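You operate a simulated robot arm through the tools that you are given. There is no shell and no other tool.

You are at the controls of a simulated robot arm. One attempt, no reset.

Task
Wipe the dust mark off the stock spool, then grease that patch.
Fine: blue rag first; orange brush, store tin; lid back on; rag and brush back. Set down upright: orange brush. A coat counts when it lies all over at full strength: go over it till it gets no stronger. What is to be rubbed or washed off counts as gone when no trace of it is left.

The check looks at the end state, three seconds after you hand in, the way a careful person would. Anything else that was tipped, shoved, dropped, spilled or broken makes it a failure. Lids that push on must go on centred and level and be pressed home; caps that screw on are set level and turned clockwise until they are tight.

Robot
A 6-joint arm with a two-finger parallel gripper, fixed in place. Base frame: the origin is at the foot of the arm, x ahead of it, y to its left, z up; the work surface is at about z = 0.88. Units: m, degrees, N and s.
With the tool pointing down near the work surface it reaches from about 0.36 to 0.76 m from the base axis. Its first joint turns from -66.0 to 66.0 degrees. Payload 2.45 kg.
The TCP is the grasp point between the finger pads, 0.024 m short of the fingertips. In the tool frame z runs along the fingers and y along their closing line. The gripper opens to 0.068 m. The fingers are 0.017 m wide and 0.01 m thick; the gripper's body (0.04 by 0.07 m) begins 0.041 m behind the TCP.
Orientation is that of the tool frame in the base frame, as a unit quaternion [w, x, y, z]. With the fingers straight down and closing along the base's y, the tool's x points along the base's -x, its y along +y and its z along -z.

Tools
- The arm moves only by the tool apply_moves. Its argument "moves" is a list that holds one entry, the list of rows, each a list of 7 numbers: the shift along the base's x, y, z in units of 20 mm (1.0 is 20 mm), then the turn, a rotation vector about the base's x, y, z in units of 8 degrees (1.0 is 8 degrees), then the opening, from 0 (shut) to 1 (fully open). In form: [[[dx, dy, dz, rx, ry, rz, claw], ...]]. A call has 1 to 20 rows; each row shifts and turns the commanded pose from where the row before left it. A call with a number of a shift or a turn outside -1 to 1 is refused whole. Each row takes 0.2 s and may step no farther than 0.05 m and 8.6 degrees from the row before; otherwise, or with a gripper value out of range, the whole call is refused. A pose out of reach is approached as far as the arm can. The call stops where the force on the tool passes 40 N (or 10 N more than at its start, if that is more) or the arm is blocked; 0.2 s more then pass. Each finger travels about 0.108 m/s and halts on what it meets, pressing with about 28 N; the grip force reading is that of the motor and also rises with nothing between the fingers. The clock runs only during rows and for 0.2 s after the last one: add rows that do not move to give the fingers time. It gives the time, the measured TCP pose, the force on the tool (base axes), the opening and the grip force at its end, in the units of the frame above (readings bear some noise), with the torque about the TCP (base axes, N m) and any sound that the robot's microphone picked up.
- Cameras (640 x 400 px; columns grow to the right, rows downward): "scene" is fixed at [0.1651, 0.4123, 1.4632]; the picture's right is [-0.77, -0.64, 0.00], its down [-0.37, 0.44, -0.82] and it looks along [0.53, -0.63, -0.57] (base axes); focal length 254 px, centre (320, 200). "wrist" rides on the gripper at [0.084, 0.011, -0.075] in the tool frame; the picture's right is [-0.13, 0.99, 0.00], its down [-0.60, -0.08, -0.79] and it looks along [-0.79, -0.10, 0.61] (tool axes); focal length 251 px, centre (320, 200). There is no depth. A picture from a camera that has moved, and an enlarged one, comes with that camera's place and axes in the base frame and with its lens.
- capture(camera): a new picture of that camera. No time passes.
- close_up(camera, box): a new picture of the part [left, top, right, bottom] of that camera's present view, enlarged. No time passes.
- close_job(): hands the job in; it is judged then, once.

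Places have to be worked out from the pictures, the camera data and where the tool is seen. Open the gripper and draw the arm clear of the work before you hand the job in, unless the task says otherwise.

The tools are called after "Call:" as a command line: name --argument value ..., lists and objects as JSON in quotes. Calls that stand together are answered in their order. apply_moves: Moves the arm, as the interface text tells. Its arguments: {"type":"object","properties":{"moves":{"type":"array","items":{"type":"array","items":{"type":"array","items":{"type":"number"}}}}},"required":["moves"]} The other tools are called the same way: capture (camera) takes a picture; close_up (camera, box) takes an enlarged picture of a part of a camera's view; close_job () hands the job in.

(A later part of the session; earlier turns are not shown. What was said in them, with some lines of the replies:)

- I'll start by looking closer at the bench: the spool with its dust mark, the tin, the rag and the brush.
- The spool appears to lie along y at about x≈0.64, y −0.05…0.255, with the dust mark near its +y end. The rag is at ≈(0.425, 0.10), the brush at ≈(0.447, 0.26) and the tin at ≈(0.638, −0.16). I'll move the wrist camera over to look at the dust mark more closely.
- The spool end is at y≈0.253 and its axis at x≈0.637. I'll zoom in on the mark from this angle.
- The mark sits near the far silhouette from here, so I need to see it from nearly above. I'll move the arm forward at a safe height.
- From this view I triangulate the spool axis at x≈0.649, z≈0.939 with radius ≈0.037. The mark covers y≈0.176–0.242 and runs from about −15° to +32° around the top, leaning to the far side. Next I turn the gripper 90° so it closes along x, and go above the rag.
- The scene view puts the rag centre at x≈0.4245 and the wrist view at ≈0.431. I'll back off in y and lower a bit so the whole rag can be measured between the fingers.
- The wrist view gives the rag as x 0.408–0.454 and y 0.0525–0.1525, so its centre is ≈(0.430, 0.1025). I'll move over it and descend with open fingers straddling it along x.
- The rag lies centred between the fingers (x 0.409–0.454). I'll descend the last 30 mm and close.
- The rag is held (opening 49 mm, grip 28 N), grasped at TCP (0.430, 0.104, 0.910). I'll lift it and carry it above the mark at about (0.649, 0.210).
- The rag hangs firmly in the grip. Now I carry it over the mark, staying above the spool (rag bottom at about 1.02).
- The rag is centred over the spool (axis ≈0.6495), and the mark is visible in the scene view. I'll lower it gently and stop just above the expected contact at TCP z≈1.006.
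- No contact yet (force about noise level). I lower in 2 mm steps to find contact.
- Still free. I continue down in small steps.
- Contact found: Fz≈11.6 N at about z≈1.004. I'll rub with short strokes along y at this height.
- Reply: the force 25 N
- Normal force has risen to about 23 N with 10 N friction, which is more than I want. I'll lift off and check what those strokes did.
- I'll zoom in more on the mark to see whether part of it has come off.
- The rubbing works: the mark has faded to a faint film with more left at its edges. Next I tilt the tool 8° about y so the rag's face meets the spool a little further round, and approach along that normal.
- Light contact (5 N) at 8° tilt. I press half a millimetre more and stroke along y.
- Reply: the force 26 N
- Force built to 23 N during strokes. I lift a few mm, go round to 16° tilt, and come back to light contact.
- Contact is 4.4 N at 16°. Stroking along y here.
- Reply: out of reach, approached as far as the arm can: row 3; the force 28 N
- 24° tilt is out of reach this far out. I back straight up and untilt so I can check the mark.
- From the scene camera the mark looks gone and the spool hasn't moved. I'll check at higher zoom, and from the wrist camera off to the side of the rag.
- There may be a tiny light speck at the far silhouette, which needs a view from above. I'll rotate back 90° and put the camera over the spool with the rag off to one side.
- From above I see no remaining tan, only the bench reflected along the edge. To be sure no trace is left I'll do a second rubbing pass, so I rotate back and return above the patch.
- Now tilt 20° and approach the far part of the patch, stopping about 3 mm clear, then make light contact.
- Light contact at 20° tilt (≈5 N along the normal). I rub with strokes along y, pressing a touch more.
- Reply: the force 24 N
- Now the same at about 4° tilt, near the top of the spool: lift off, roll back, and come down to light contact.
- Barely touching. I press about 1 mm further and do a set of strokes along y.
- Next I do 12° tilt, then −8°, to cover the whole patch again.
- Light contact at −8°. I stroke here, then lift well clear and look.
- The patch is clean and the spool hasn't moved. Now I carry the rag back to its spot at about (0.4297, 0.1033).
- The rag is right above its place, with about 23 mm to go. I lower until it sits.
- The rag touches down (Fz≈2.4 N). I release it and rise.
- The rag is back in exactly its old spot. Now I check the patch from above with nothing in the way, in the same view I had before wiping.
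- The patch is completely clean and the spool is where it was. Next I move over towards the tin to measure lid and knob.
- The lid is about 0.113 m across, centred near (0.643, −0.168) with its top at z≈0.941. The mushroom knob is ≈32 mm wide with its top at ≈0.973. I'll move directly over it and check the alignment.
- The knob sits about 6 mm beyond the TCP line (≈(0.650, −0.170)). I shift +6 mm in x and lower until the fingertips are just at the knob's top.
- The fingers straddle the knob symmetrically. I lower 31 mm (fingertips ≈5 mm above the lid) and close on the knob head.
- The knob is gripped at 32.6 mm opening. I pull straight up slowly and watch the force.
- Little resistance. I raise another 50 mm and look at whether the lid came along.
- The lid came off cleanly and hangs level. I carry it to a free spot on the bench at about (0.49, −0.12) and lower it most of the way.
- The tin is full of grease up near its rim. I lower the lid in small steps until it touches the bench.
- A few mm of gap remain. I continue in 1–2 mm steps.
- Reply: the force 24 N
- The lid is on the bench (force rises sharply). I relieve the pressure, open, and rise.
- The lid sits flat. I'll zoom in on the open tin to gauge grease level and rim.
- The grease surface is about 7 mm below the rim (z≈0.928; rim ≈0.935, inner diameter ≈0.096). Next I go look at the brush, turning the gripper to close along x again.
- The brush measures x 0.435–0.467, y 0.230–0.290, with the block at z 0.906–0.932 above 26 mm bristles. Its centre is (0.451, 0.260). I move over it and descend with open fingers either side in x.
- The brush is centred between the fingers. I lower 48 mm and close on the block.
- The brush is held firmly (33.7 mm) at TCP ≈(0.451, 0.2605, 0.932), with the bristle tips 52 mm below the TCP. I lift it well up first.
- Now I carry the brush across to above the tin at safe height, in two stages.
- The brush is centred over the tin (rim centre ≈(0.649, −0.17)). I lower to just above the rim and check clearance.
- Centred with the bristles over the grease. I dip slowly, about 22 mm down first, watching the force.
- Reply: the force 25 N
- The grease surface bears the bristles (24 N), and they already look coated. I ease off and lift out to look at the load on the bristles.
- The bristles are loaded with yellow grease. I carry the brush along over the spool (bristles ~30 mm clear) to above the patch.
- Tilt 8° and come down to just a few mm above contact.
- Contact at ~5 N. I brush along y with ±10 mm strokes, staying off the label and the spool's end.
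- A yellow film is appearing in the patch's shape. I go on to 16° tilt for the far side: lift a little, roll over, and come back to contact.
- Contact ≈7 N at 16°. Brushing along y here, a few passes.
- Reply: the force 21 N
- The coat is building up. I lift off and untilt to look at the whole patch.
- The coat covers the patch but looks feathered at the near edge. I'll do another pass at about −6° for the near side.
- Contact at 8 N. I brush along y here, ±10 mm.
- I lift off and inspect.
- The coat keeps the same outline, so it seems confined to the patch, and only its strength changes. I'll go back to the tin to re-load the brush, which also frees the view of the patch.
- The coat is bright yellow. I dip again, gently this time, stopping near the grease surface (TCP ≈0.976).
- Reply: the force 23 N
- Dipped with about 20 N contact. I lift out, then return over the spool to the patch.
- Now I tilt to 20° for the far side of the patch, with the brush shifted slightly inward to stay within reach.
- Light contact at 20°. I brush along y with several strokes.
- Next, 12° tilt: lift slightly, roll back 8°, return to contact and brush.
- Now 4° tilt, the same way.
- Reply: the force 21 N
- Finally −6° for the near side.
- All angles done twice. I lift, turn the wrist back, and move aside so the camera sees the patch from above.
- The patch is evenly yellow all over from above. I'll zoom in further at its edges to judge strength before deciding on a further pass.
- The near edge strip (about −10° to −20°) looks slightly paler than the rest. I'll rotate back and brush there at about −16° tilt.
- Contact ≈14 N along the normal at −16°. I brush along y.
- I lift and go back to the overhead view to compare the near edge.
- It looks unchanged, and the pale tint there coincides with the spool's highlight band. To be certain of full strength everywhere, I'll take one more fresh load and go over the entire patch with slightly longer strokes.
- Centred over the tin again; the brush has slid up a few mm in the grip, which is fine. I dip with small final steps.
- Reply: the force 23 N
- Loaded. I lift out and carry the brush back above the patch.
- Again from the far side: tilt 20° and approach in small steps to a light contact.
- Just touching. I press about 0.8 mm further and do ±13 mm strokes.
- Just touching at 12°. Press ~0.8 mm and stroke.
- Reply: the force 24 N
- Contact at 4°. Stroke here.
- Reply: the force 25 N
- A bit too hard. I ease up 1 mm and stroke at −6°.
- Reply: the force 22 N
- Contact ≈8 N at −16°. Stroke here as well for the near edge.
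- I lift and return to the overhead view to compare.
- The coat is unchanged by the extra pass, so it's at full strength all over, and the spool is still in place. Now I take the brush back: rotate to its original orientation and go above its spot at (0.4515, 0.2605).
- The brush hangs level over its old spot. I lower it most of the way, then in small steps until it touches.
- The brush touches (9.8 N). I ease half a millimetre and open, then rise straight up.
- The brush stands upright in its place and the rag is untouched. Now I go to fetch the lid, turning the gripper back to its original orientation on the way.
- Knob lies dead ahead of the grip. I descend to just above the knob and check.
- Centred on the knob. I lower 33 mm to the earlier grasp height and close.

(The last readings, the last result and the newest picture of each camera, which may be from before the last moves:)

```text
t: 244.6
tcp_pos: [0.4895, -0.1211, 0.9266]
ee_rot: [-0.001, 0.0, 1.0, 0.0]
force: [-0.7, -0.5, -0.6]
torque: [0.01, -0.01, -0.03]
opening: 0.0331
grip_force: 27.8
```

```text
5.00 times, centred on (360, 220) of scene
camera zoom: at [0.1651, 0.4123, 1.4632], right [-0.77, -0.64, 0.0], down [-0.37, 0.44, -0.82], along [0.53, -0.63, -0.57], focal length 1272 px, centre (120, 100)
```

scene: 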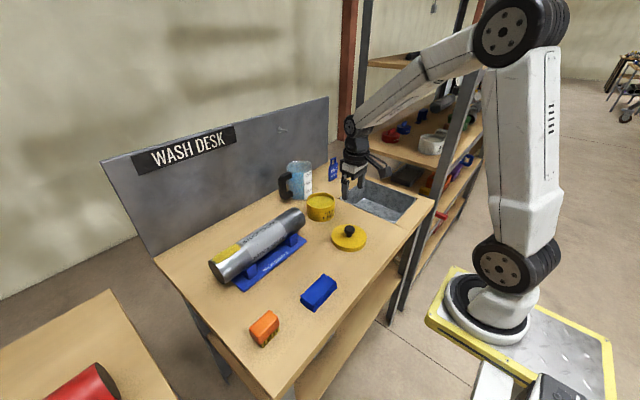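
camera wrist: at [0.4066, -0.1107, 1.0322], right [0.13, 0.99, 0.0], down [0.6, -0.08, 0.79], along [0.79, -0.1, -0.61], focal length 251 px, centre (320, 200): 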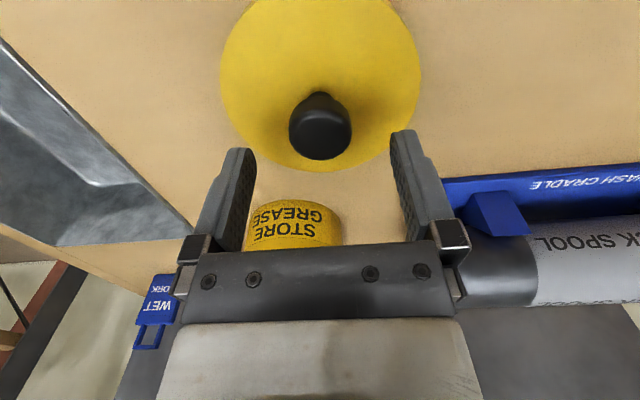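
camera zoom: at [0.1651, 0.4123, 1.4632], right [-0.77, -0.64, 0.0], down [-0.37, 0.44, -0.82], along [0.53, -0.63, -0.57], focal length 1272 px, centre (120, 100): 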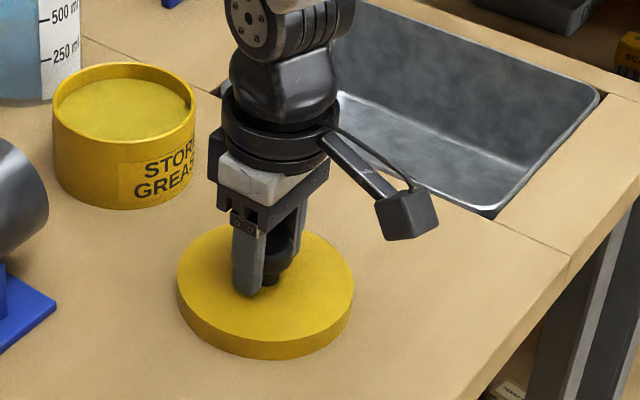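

Knob gripped at the same height as before. I lift the lid and, before going over, re-check the tin's position against the earlier picture.

Call:
apply_moves --moves '[[[0, 0, 0.5, 0, 0, 0, 0], [0, 0, 1, 0, 0, 0, 0], [0, 0, 1, 0, 0, 0, 0], [0, 0, 1, 0, 0, 0, 0], [0, 0, 1, 0, 0, 0, 0], [0, 0, 1, 0, 0, 0, 0], [0, 0, 0.5, 0, 0, 0, 0], [0, 0, 0, 0, 0, 0, 0]]]'

Call:
close_up --camera "scene" --box '[300, 185, 345, 225]'

Call:
capture --camera "wrist"

```text
t: 246.4
tcp_pos: [0.4894, -0.1215, 1.0454]
ee_rot: [0.0, -0.001, 1.0, -0.001]
force: [-0.4, 0.7, -0.3]
torque: [0.03, 0.0, 0.02]
opening: 0.0329
grip_force: 27.9
```

```text
10.00 times, centred on (322, 205) of scene
camera zoom: at [0.1651, 0.4123, 1.4632], right [-0.77, -0.64, 0.0], down [-0.37, 0.44, -0.82], along [0.53, -0.63, -0.57], focal length 2544 px, centre (295, 150)
```

zoom: 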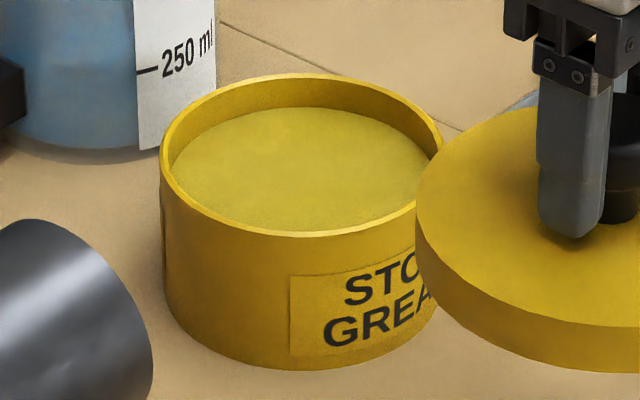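

```text
taken
camera wrist: at [0.4068, -0.1105, 1.1197], right [0.13, 0.99, 0.0], down [0.6, -0.08, 0.79], along [0.79, -0.1, -0.61], focal length 251 px, centre (320, 200)
```

wrist: 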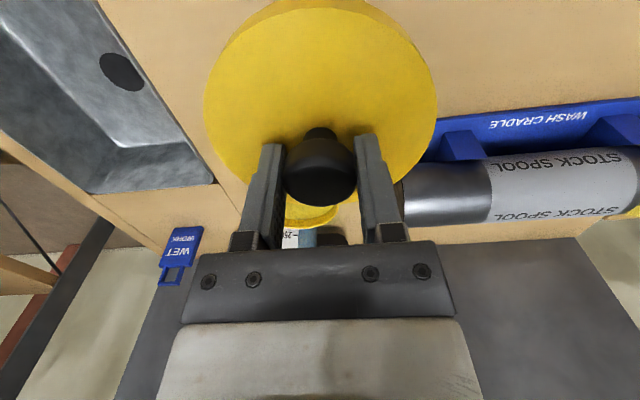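

The tin hasn't moved at all. I carry the lid over it, back along the same offsets, and lower to about 20 mm above its seat.

Call:
apply_moves --moves '[[[1, -0.3, 0, 0, 0, 0, 0], [1, -0.3, 0, 0, 0, 0, 0], [1, -0.3, 0, 0, 0, 0, 0], [1, -0.3, 0, 0, 0, 0, 0], [1, -0.3, 0, 0, 0, 0, 0], [1, -0.3, 0, 0, 0, 0, 0], [1, -0.3, 0, 0, 0, 0, 0], [1, -0.3, 0, 0, 0, 0, 0], [0, 0, 0, 0, 0, 0, 0], [0, 0, -1, 0, 0, 0, 0], [0, 0, -1, 0, 0, 0, 0], [0, 0, -0.65, 0, 0, 0, 0], [0, 0, 0, 0, 0, 0, 0]]]'

Call:
close_up --camera "scene" --box '[290, 150, 350, 225]'

Call:
capture --camera "wrist"

```text
t: 249.2
tcp_pos: [0.6504, -0.1688, 0.992]
ee_rot: [-0.001, 0.0, 1.0, 0.0]
force: [0.6, -0.4, 0.3]
torque: [0.01, 0.01, -0.02]
opening: 0.033
grip_force: 27.3
```

```text
5.33 times, centred on (320, 188) of scene
camera zoom: at [0.1651, 0.4123, 1.4632], right [-0.77, -0.64, 0.0], down [-0.37, 0.44, -0.82], along [0.53, -0.63, -0.57], focal length 1357 px, centre (320, 267)
```

zoom: 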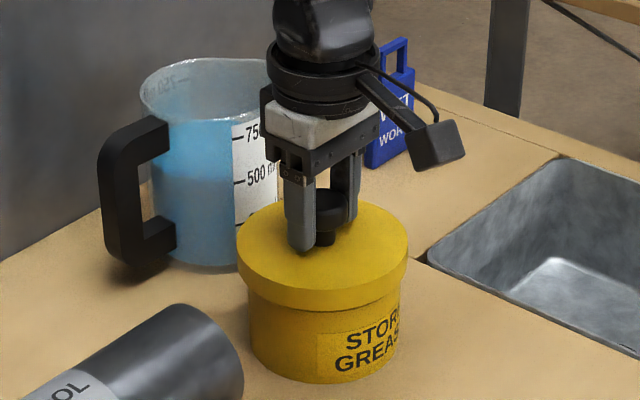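

```text
taken
camera wrist: at [0.5672, -0.1585, 1.0656], right [0.13, 0.99, 0.0], down [0.6, -0.08, 0.79], along [0.79, -0.1, -0.61], focal length 251 px, centre (320, 200)
```

wrist: 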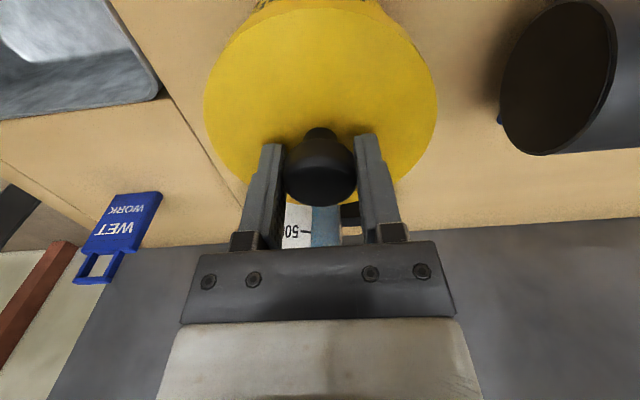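

The lid is centred and level above the tin. I lower it in small steps, watching for sideways or tilting load.

Call:
apply_moves --moves '[[[0, 0, -0.25, 0, 0, 0, 0], [0, 0, -0.25, 0, 0, 0, 0], [0, 0, 0, 0, 0, 0, 0]]]'

Call:
apply_moves --moves '[[[0, 0, -0.15, 0, 0, 0, 0], [0, 0, -0.15, 0, 0, 0, 0], [0, 0, 0, 0, 0, 0, 0]]]'

```text
t: 250.0
tcp_pos: [0.651, -0.166, 0.9803]
ee_rot: [0.0, 0.0, 1.0, 0.0]
force: [1.3, -0.2, 0.0]
torque: [-0.01, 0.01, -0.02]
opening: 0.0327
grip_force: 28.1
```

```text
t: 250.8
tcp_pos: [0.6507, -0.1688, 0.9756]
ee_rot: [0.0, 0.0, 1.0, 0.0]
force: [1.0, -0.4, -0.8]
torque: [-0.01, 0.0, 0.0]
opening: 0.0327
grip_force: 28.1
```

No resistance so far. I continue in 2 mm steps to the seat.

Call:
apply_moves --moves '[[[0, 0, -0.1, 0, 0, 0, 0], [0, 0, -0.05, 0, 0, 0, 0], [0, 0, 0, 0, 0, 0, 0]]]'

Call:
apply_moves --moves '[[[0, 0, -0.06, 0, 0, 0, 0], [0, 0, 0, 0, 0, 0, 0]]]'

```text
t: 251.6
tcp_pos: [0.6507, -0.1695, 0.9725]
ee_rot: [-0.001, 0.0, 1.0, 0.0]
force: [-0.5, -0.3, 0.9]
torque: [0.0, -0.03, -0.01]
opening: 0.0328
grip_force: 28.0
```

```text
t: 252.2
tcp_pos: [0.6501, -0.1684, 0.9737]
ee_rot: [0.001, 0.0, 1.0, 0.001]
force: [-3.5, 2.7, 10.3]
torque: [0.1, 0.35, -0.01]
opening: 0.0329
grip_force: 28.3
```

Contact at essentially the original seated height (0.972). I press a little more to make sure it's home.

Call:
apply_moves --moves '[[[0, 0, -0.05, 0, 0, 0, 0], [0, 0, 0, 0, 0, 0, 0], [0, 0, 0, 0, 0, 0, 0]]]'

Call:
close_up --camera "scene" --box '[290, 150, 350, 225]'

```text
t: 253.0
tcp_pos: [0.6512, -0.1689, 0.9718]
ee_rot: [0.002, 0.0, 1.0, 0.0]
force: [-6.7, 3.2, 22.7]
torque: [0.21, 0.05, 0.03]
opening: 0.0326
grip_force: 27.7
```

```text
5.33 times, centred on (320, 188) of scene
camera zoom: at [0.1645, 0.4125, 1.4633], right [-0.77, -0.64, 0.0], down [-0.36, 0.44, -0.82], along [0.53, -0.63, -0.57], focal length 1357 px, centre (320, 267)
```

zoom: 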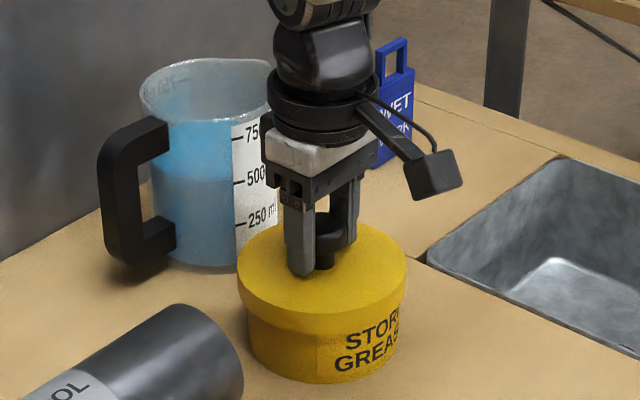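

The lid is on with 23 N of press. I relieve, open, and rise to compare it with the original appearance.

Call:
apply_moves --moves '[[[0, 0, 0.05, 0, 0, 0, 0], [0, 0, 0, 0, 0, 0, 0], [0, 0, 0, 0, 0, 0, 0.7], [0, 0, 0, 0, 0, 0, 1], [0, 0, 0, 0, 0, 0, 1], [0, 0, 0, 0, 0, 0, 1], [0, 0, 0.4, 0, 0, 0, 1], [0, 0, 1, 0, 0, 0, 1], [0, 0, 1, 0, 0, 0, 1], [0, 0, 0, 0, 0, 0, 1]]]'

Call:
close_up --camera "scene" --box '[280, 160, 360, 230]'

Call:
capture --camera "wrist"

```text
t: 255.2
tcp_pos: [0.65, -0.1681, 1.0185]
ee_rot: [0.0, 0.001, 1.0, 0.0]
force: [-0.1, -0.9, -0.6]
torque: [0.0, 0.03, 0.01]
opening: 0.0677
grip_force: 0.1
```

```text
5.71 times, centred on (320, 195) of scene
camera zoom: at [0.1651, 0.4123, 1.4632], right [-0.77, -0.64, 0.0], down [-0.37, 0.44, -0.82], along [0.53, -0.63, -0.57], focal length 1454 px, centre (320, 229)
```

zoom: 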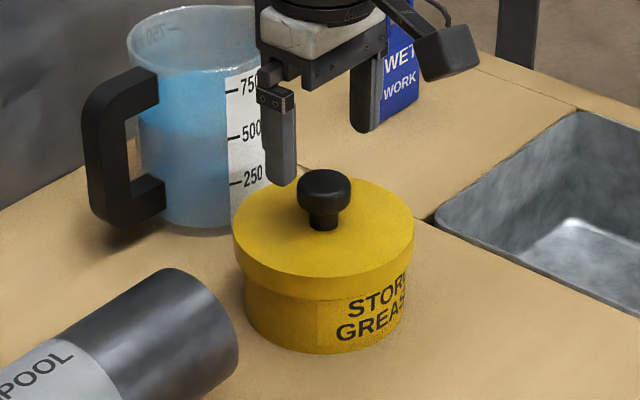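

```text
taken
camera wrist: at [0.5666, -0.1583, 1.0937], right [0.13, 0.99, 0.0], down [0.6, -0.08, 0.79], along [0.79, -0.1, -0.61], focal length 251 px, centre (320, 200)
```

wrist: 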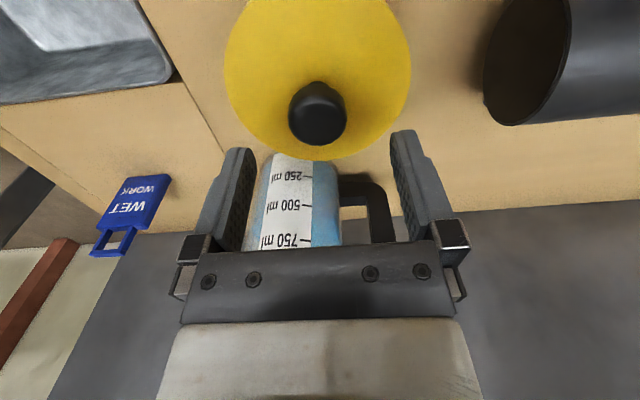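

It looks identical to the original. To be sure it's pressed home, I'll close the fingers and push down squarely on top of the knob.

Call:
apply_moves --moves '[[[0, 0, 0, 0, 0, 0, 0.5], [0, 0, 0, 0, 0, 0, 0], [0, 0, 0, 0, 0, 0, 0], [0, 0, 0, 0, 0, 0, 0], [0, 0, -0.4, 0, 0, 0, 0], [0, 0, -0.4, 0, 0, 0, 0], [0, 0, 0, 0, 0, 0, 0]]]'

Call:
capture --camera "wrist"

Call:
close_up --camera "scene" --box '[280, 160, 360, 230]'

```text
t: 256.8
tcp_pos: [0.6491, -0.1698, 1.0024]
ee_rot: [0.0, 0.0, 1.0, 0.001]
force: [-0.2, 1.2, -0.3]
torque: [0.0, 0.0, -0.01]
opening: 0.0
grip_force: 23.6
```

```text
taken
camera wrist: at [0.5666, -0.1591, 1.0769], right [0.13, 0.99, 0.0], down [0.6, -0.08, 0.79], along [0.79, -0.1, -0.61], focal length 251 px, centre (320, 200)
```

wrist: 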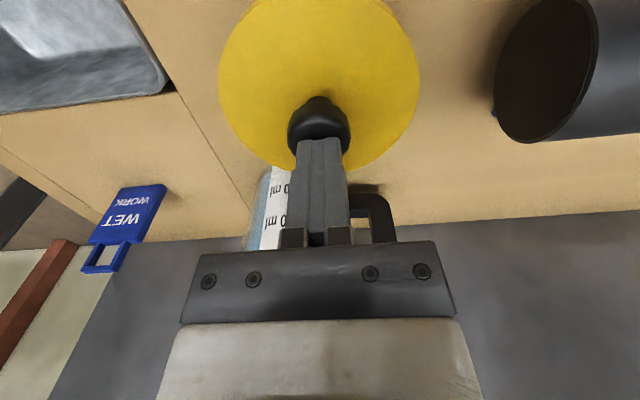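

```text
5.71 times, centred on (320, 195) of scene
camera zoom: at [0.1651, 0.4123, 1.4632], right [-0.77, -0.64, 0.0], down [-0.37, 0.44, -0.82], along [0.53, -0.63, -0.57], focal length 1454 px, centre (320, 229)
```

zoom: 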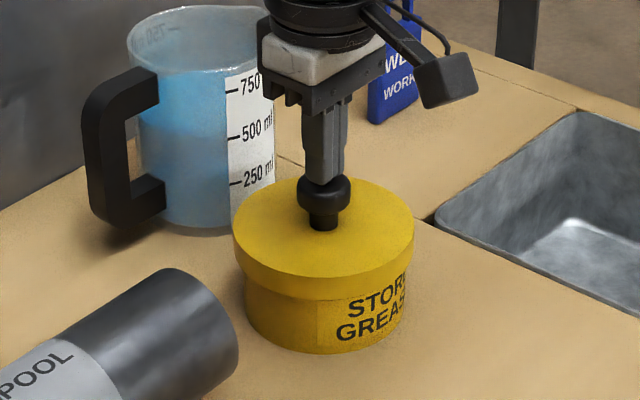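

The closed fingers are right over the knob's centre. I push down in millimetre steps.

Call:
apply_moves --moves '[[[0, 0, -0.15, 0, 0, 0, 0], [0, 0, -0.1, 0, 0, 0, 0], [0, 0, 0, 0, 0, 0, 0]]]'

Call:
apply_moves --moves '[[[0, 0, -0.06, 0, 0, 0, 0], [0, 0, 0, 0, 0, 0, 0]]]'

```text
t: 257.6
tcp_pos: [0.6492, -0.1679, 0.9994]
ee_rot: [0.002, 0.0, 1.0, 0.0]
force: [-4.8, 2.5, 16.3]
torque: [0.03, 0.15, 0.0]
opening: 0.0
grip_force: 23.8
```

```text
t: 258.2
tcp_pos: [0.6506, -0.1691, 0.9995]
ee_rot: [0.001, 0.0, 1.0, -0.002]
force: [-9.3, 3.9, 31.1]
torque: [0.09, 0.26, 0.04]
opening: 0.0002
grip_force: 23.8
```

Pressed with 31 N without it giving any further, so it is home. I lift off, open the gripper and draw the arm back clear of the bench.

Call:
apply_moves --moves '[[[0, 0, 0.3, 0, 0, 0, 0], [0, 0, 1, 0, 0, 0, 0], [0, 0, 1, 0, 0, 0, 0], [0, 0, 1, 0, 0, 0, 0.5], [0, 0, 1, 0, 0, 0, 1], [0, 0, 1, 0, 0, 0, 1], [-0.6, 0.6, 1, 0, 0, 0, 1], [-0.6, 0.6, 1, 0, 0, 0, 1], [-0.6, 0.6, 1, 0, 0, 0, 1], [-0.6, 0.6, 1, 0, 0, 0, 1], [-0.6, 0.6, 1, 0, 0, 0, 1], [-0.6, 0.6, 1, 0, 0, 0, 1], [-0.6, 0.6, 1, 0, 0, 0, 1], [-0.6, 0.6, 0, 0, 0, 0, 1], [-0.6, 0.6, 0, 0, 0, 0, 1], [-0.6, 0.6, 0, 0, 0, 0, 1], [0, 0, 0, 0, 0, 0, 1]]]'

Call:
capture --camera "scene"

Call:
close_up --camera "scene" --box '[200, 150, 440, 300]'

Call:
close_up --camera "scene" --box '[280, 160, 360, 230]'

Call:
close_up --camera "scene" --box '[200, 250, 360, 350]'

Call:
capture --camera "wrist"

```text
t: 261.8
tcp_pos: [0.5288, -0.0499, 1.2433]
ee_rot: [0.001, 0.0, 1.0, 0.0]
force: [-0.2, -0.1, 0.3]
torque: [0.01, -0.03, -0.01]
opening: 0.0682
grip_force: 0.1
```

```text
taken
```

scene: 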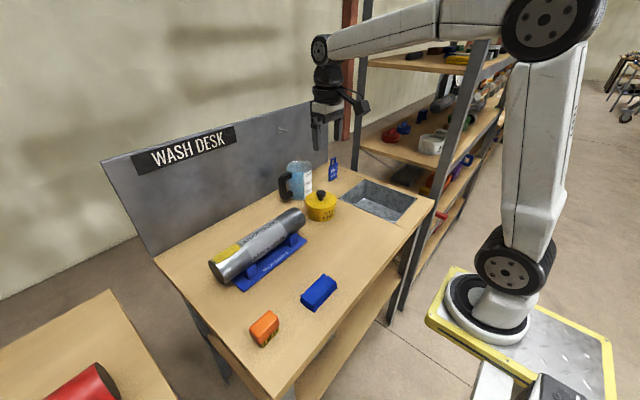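

```text
2.67 times, centred on (320, 225) of scene
camera zoom: at [0.1651, 0.4123, 1.4632], right [-0.77, -0.64, 0.0], down [-0.37, 0.44, -0.82], along [0.53, -0.63, -0.57], focal length 678 px, centre (320, 133)
```

zoom: 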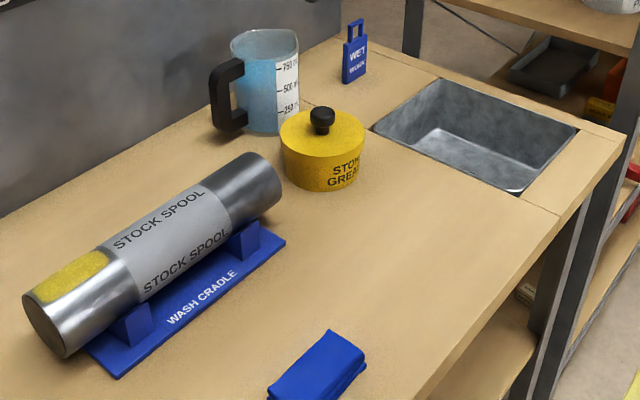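

```text
5.71 times, centred on (320, 195) of scene
camera zoom: at [0.1651, 0.4123, 1.4632], right [-0.77, -0.64, 0.0], down [-0.37, 0.44, -0.82], along [0.53, -0.63, -0.57], focal length 1454 px, centre (320, 229)
```

zoom: 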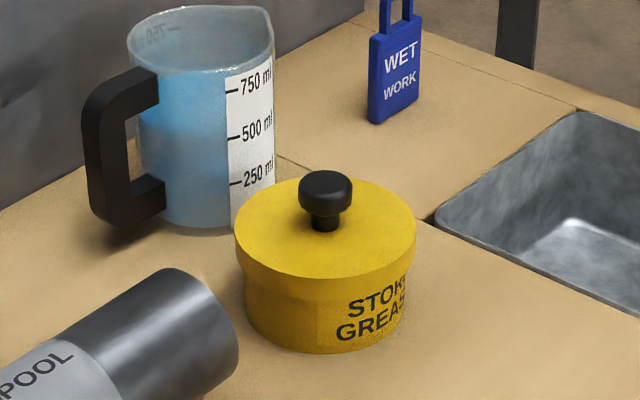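

```text
4.00 times, centred on (280, 300) of scene
camera zoom: at [0.1651, 0.4123, 1.4632], right [-0.77, -0.64, 0.0], down [-0.37, 0.44, -0.82], along [0.53, -0.63, -0.57], focal length 1018 px, centre (480, -200)
```

zoom: 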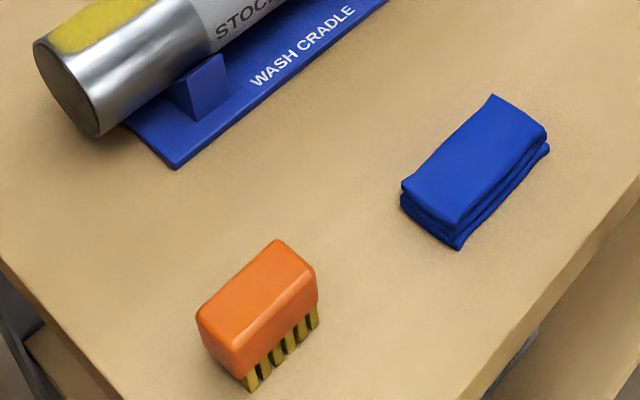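

```text
taken
camera wrist: at [0.4465, -0.0394, 1.3179], right [0.13, 0.99, 0.0], down [0.6, -0.08, 0.79], along [0.79, -0.1, -0.61], focal length 251 px, centre (320, 200)
```

wrist: 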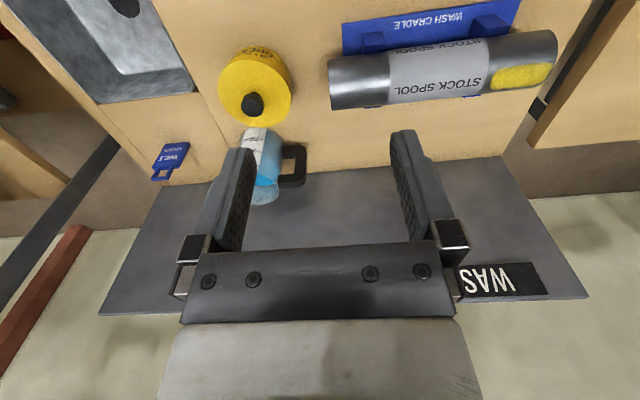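

Everything looks in order: lid seated, rag and brush in their old spots, jug and sign untouched. One last unobstructed look at the greased patch from above before handing in.

Call:
apply_moves --moves '[[[0.3, 1, -0.25, 0, 0, 0, 1], [0.3, 1, -0.25, 0, 0, 0, 1], [0.3, 1, -0.25, 0, 0, 0, 1], [0.3, 1, -0.25, 0, 0, 0, 1], [0.3, 1, -0.25, 0, 0, 0, 1], [0.3, 1, -0.25, 0, 0, 0, 1], [0.3, 1, -0.25, 0, 0, 0, 1], [0.3, 1, -0.25, 0, 0, 0, 1], [0.3, 1, -0.25, 0, 0, 0, 1], [0.3, 1, -0.25, 0, 0, 0, 1], [0.3, 1, -0.25, 0, 0, 0, 1], [0.3, 1, -0.25, 0, 0, 0, 1], [0.3, 1, -0.25, 0, 0, 0, 1], [0, 0, 0, 0, 0, 0, 1]]]'

Call:
capture --camera "wrist"

Call:
close_up --camera "wrist" --box '[270, 20, 390, 110]'

```text
t: 264.8
tcp_pos: [0.6081, 0.2113, 1.1778]
ee_rot: [0.0, 0.0, 1.0, 0.0]
force: [-0.1, 0.0, -0.4]
torque: [0.01, 0.02, -0.03]
opening: 0.068
grip_force: 0.1
```

```text
taken
camera wrist: at [0.5256, 0.2227, 1.2519], right [0.13, 0.99, 0.0], down [0.6, -0.08, 0.79], along [0.79, -0.1, -0.61], focal length 251 px, centre (320, 200)
```

wrist: 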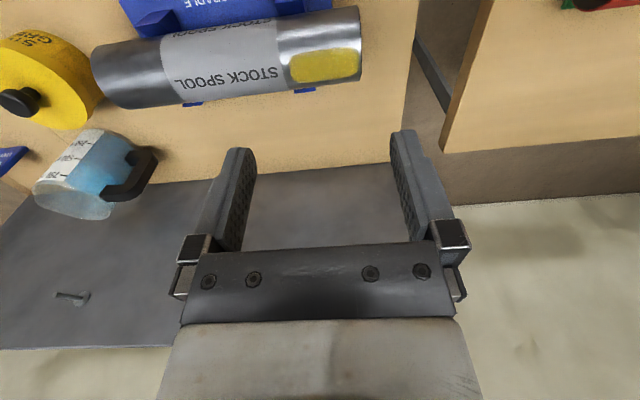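

```text
4.44 times, centred on (330, 65) of wrist
camera zoom: at [0.5256, 0.2227, 1.2519], right [0.13, 0.99, 0.0], down [0.6, -0.08, 0.79], along [0.79, -0.1, -0.61], focal length 1118 px, centre (276, 800)
```

zoom: 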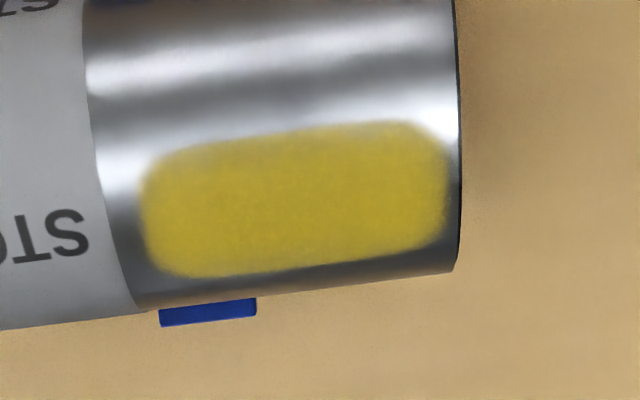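

Call:
close_up --camera "wrist" --box '[285, 40, 335, 75]'

Call:
close_up --camera "wrist" --box '[325, 40, 375, 75]'

Call:
close_up --camera "wrist" --box '[285, 60, 335, 95]'

Call:
close_up --camera "scene" --box '[212, 235, 252, 265]'

```text
11.43 times, centred on (310, 58) of wrist
camera zoom: at [0.5256, 0.2227, 1.2519], right [0.13, 0.99, 0.0], down [0.6, -0.08, 0.79], along [0.79, -0.1, -0.61], focal length 2874 px, centre (434, 1829)
```

zoom: 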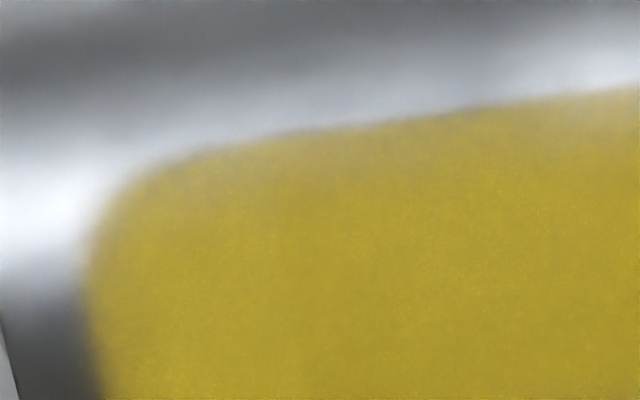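

```text
11.43 times, centred on (350, 58) of wrist
camera zoom: at [0.5256, 0.2227, 1.2519], right [0.13, 0.99, 0.0], down [0.6, -0.08, 0.79], along [0.79, -0.1, -0.61], focal length 2874 px, centre (-23, 1829)
```

zoom: 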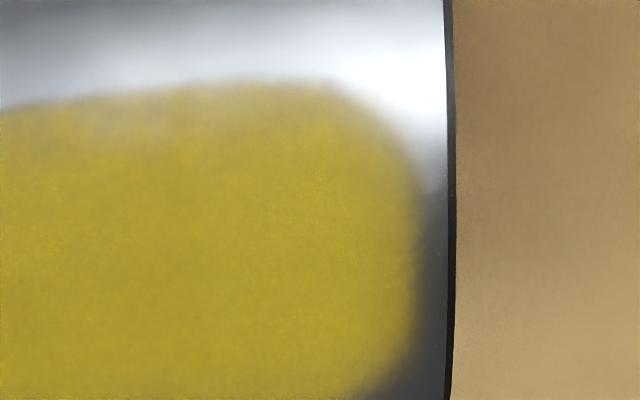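

```text
11.43 times, centred on (310, 78) of wrist
camera zoom: at [0.5256, 0.2227, 1.2519], right [0.13, 0.99, 0.0], down [0.6, -0.08, 0.79], along [0.79, -0.1, -0.61], focal length 2874 px, centre (434, 1600)
```

zoom: 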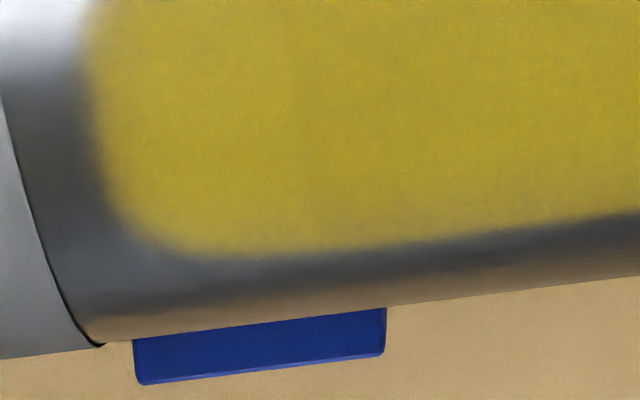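

```text
13.33 times, centred on (232, 250) of scene
camera zoom: at [0.1651, 0.4123, 1.4632], right [-0.77, -0.64, 0.0], down [-0.37, 0.44, -0.82], along [0.53, -0.63, -0.57], focal length 3392 px, centre (1493, -467)
```

zoom: 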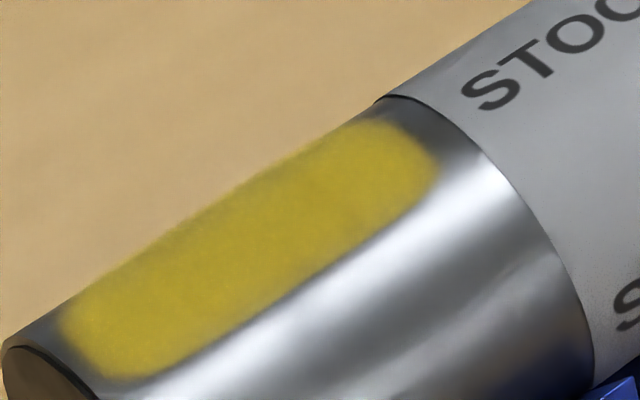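

The coat is opaque and even right to its edges; the pale tint shifts with the viewpoint, so it's only gloss. I draw the arm back to its starting position, gripper open.

Call:
apply_moves --moves '[[[-0.5, -1, 0.3, 0, 0, 0, 1], [-0.5, -1, 0.3, 0, 0, 0, 1], [-0.5, -1, 0.3, 0, 0, 0, 1], [-0.5, -1, 0.3, 0, 0, 0, 1], [-0.5, -1, 0.3, 0, 0, 0, 1], [-0.5, -1, 0.3, 0, 0, 0, 1], [-0.5, -1, 0.3, 0, 0, 0, 1], [-0.5, -1, 0.3, 0, 0, 0, 1], [-0.5, -1, 0.3, 0, 0, 0, 1], [-0.5, -1, 0.3, 0, 0, 0, 1], [0, 0, 0, 0, 0, 0, 1]]]'

Call:
capture --camera "scene"

```text
t: 267.2
tcp_pos: [0.509, 0.0112, 1.2388]
ee_rot: [0.0, 0.0, 1.0, 0.001]
force: [0.3, 0.5, -0.4]
torque: [-0.03, 0.02, 0.03]
opening: 0.0678
grip_force: 0.0
```

```text
taken
```

scene: 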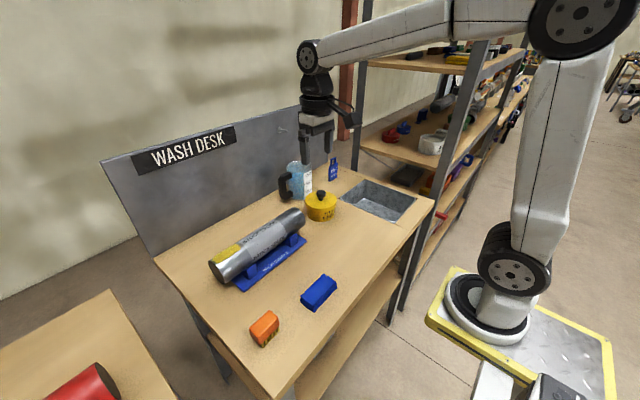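

The dust mark is gone and the patch is evenly greased. The lid is pressed home, the rag and upright brush are back in place, and the arm is clear with its gripper open. I hand in the job.

Call:
close_job

```text
The job is handed in.
```

The job is handed in. I wiped the dust mark off the stock spool with the blue rag, then greased that patch with the orange brush from the store tin.

- **Dust mark:** No trace showed in the scene view or in the wrist view from above before I started greasing.
- **Grease coat:** It covers the patch evenly. I loaded the brush three times, and the last pass made it no stronger.
- **Tin lid:** It is back on, level and centred. I pressed on the knob with about 31 N and it gave no further.
- **Rag and brush:** Both are back where they started, with the brush standing upright.
- **Everything else:** In the last pictures the spool, tin, jug and sign were where they had been. The gripper is open and the arm is back near its starting position.
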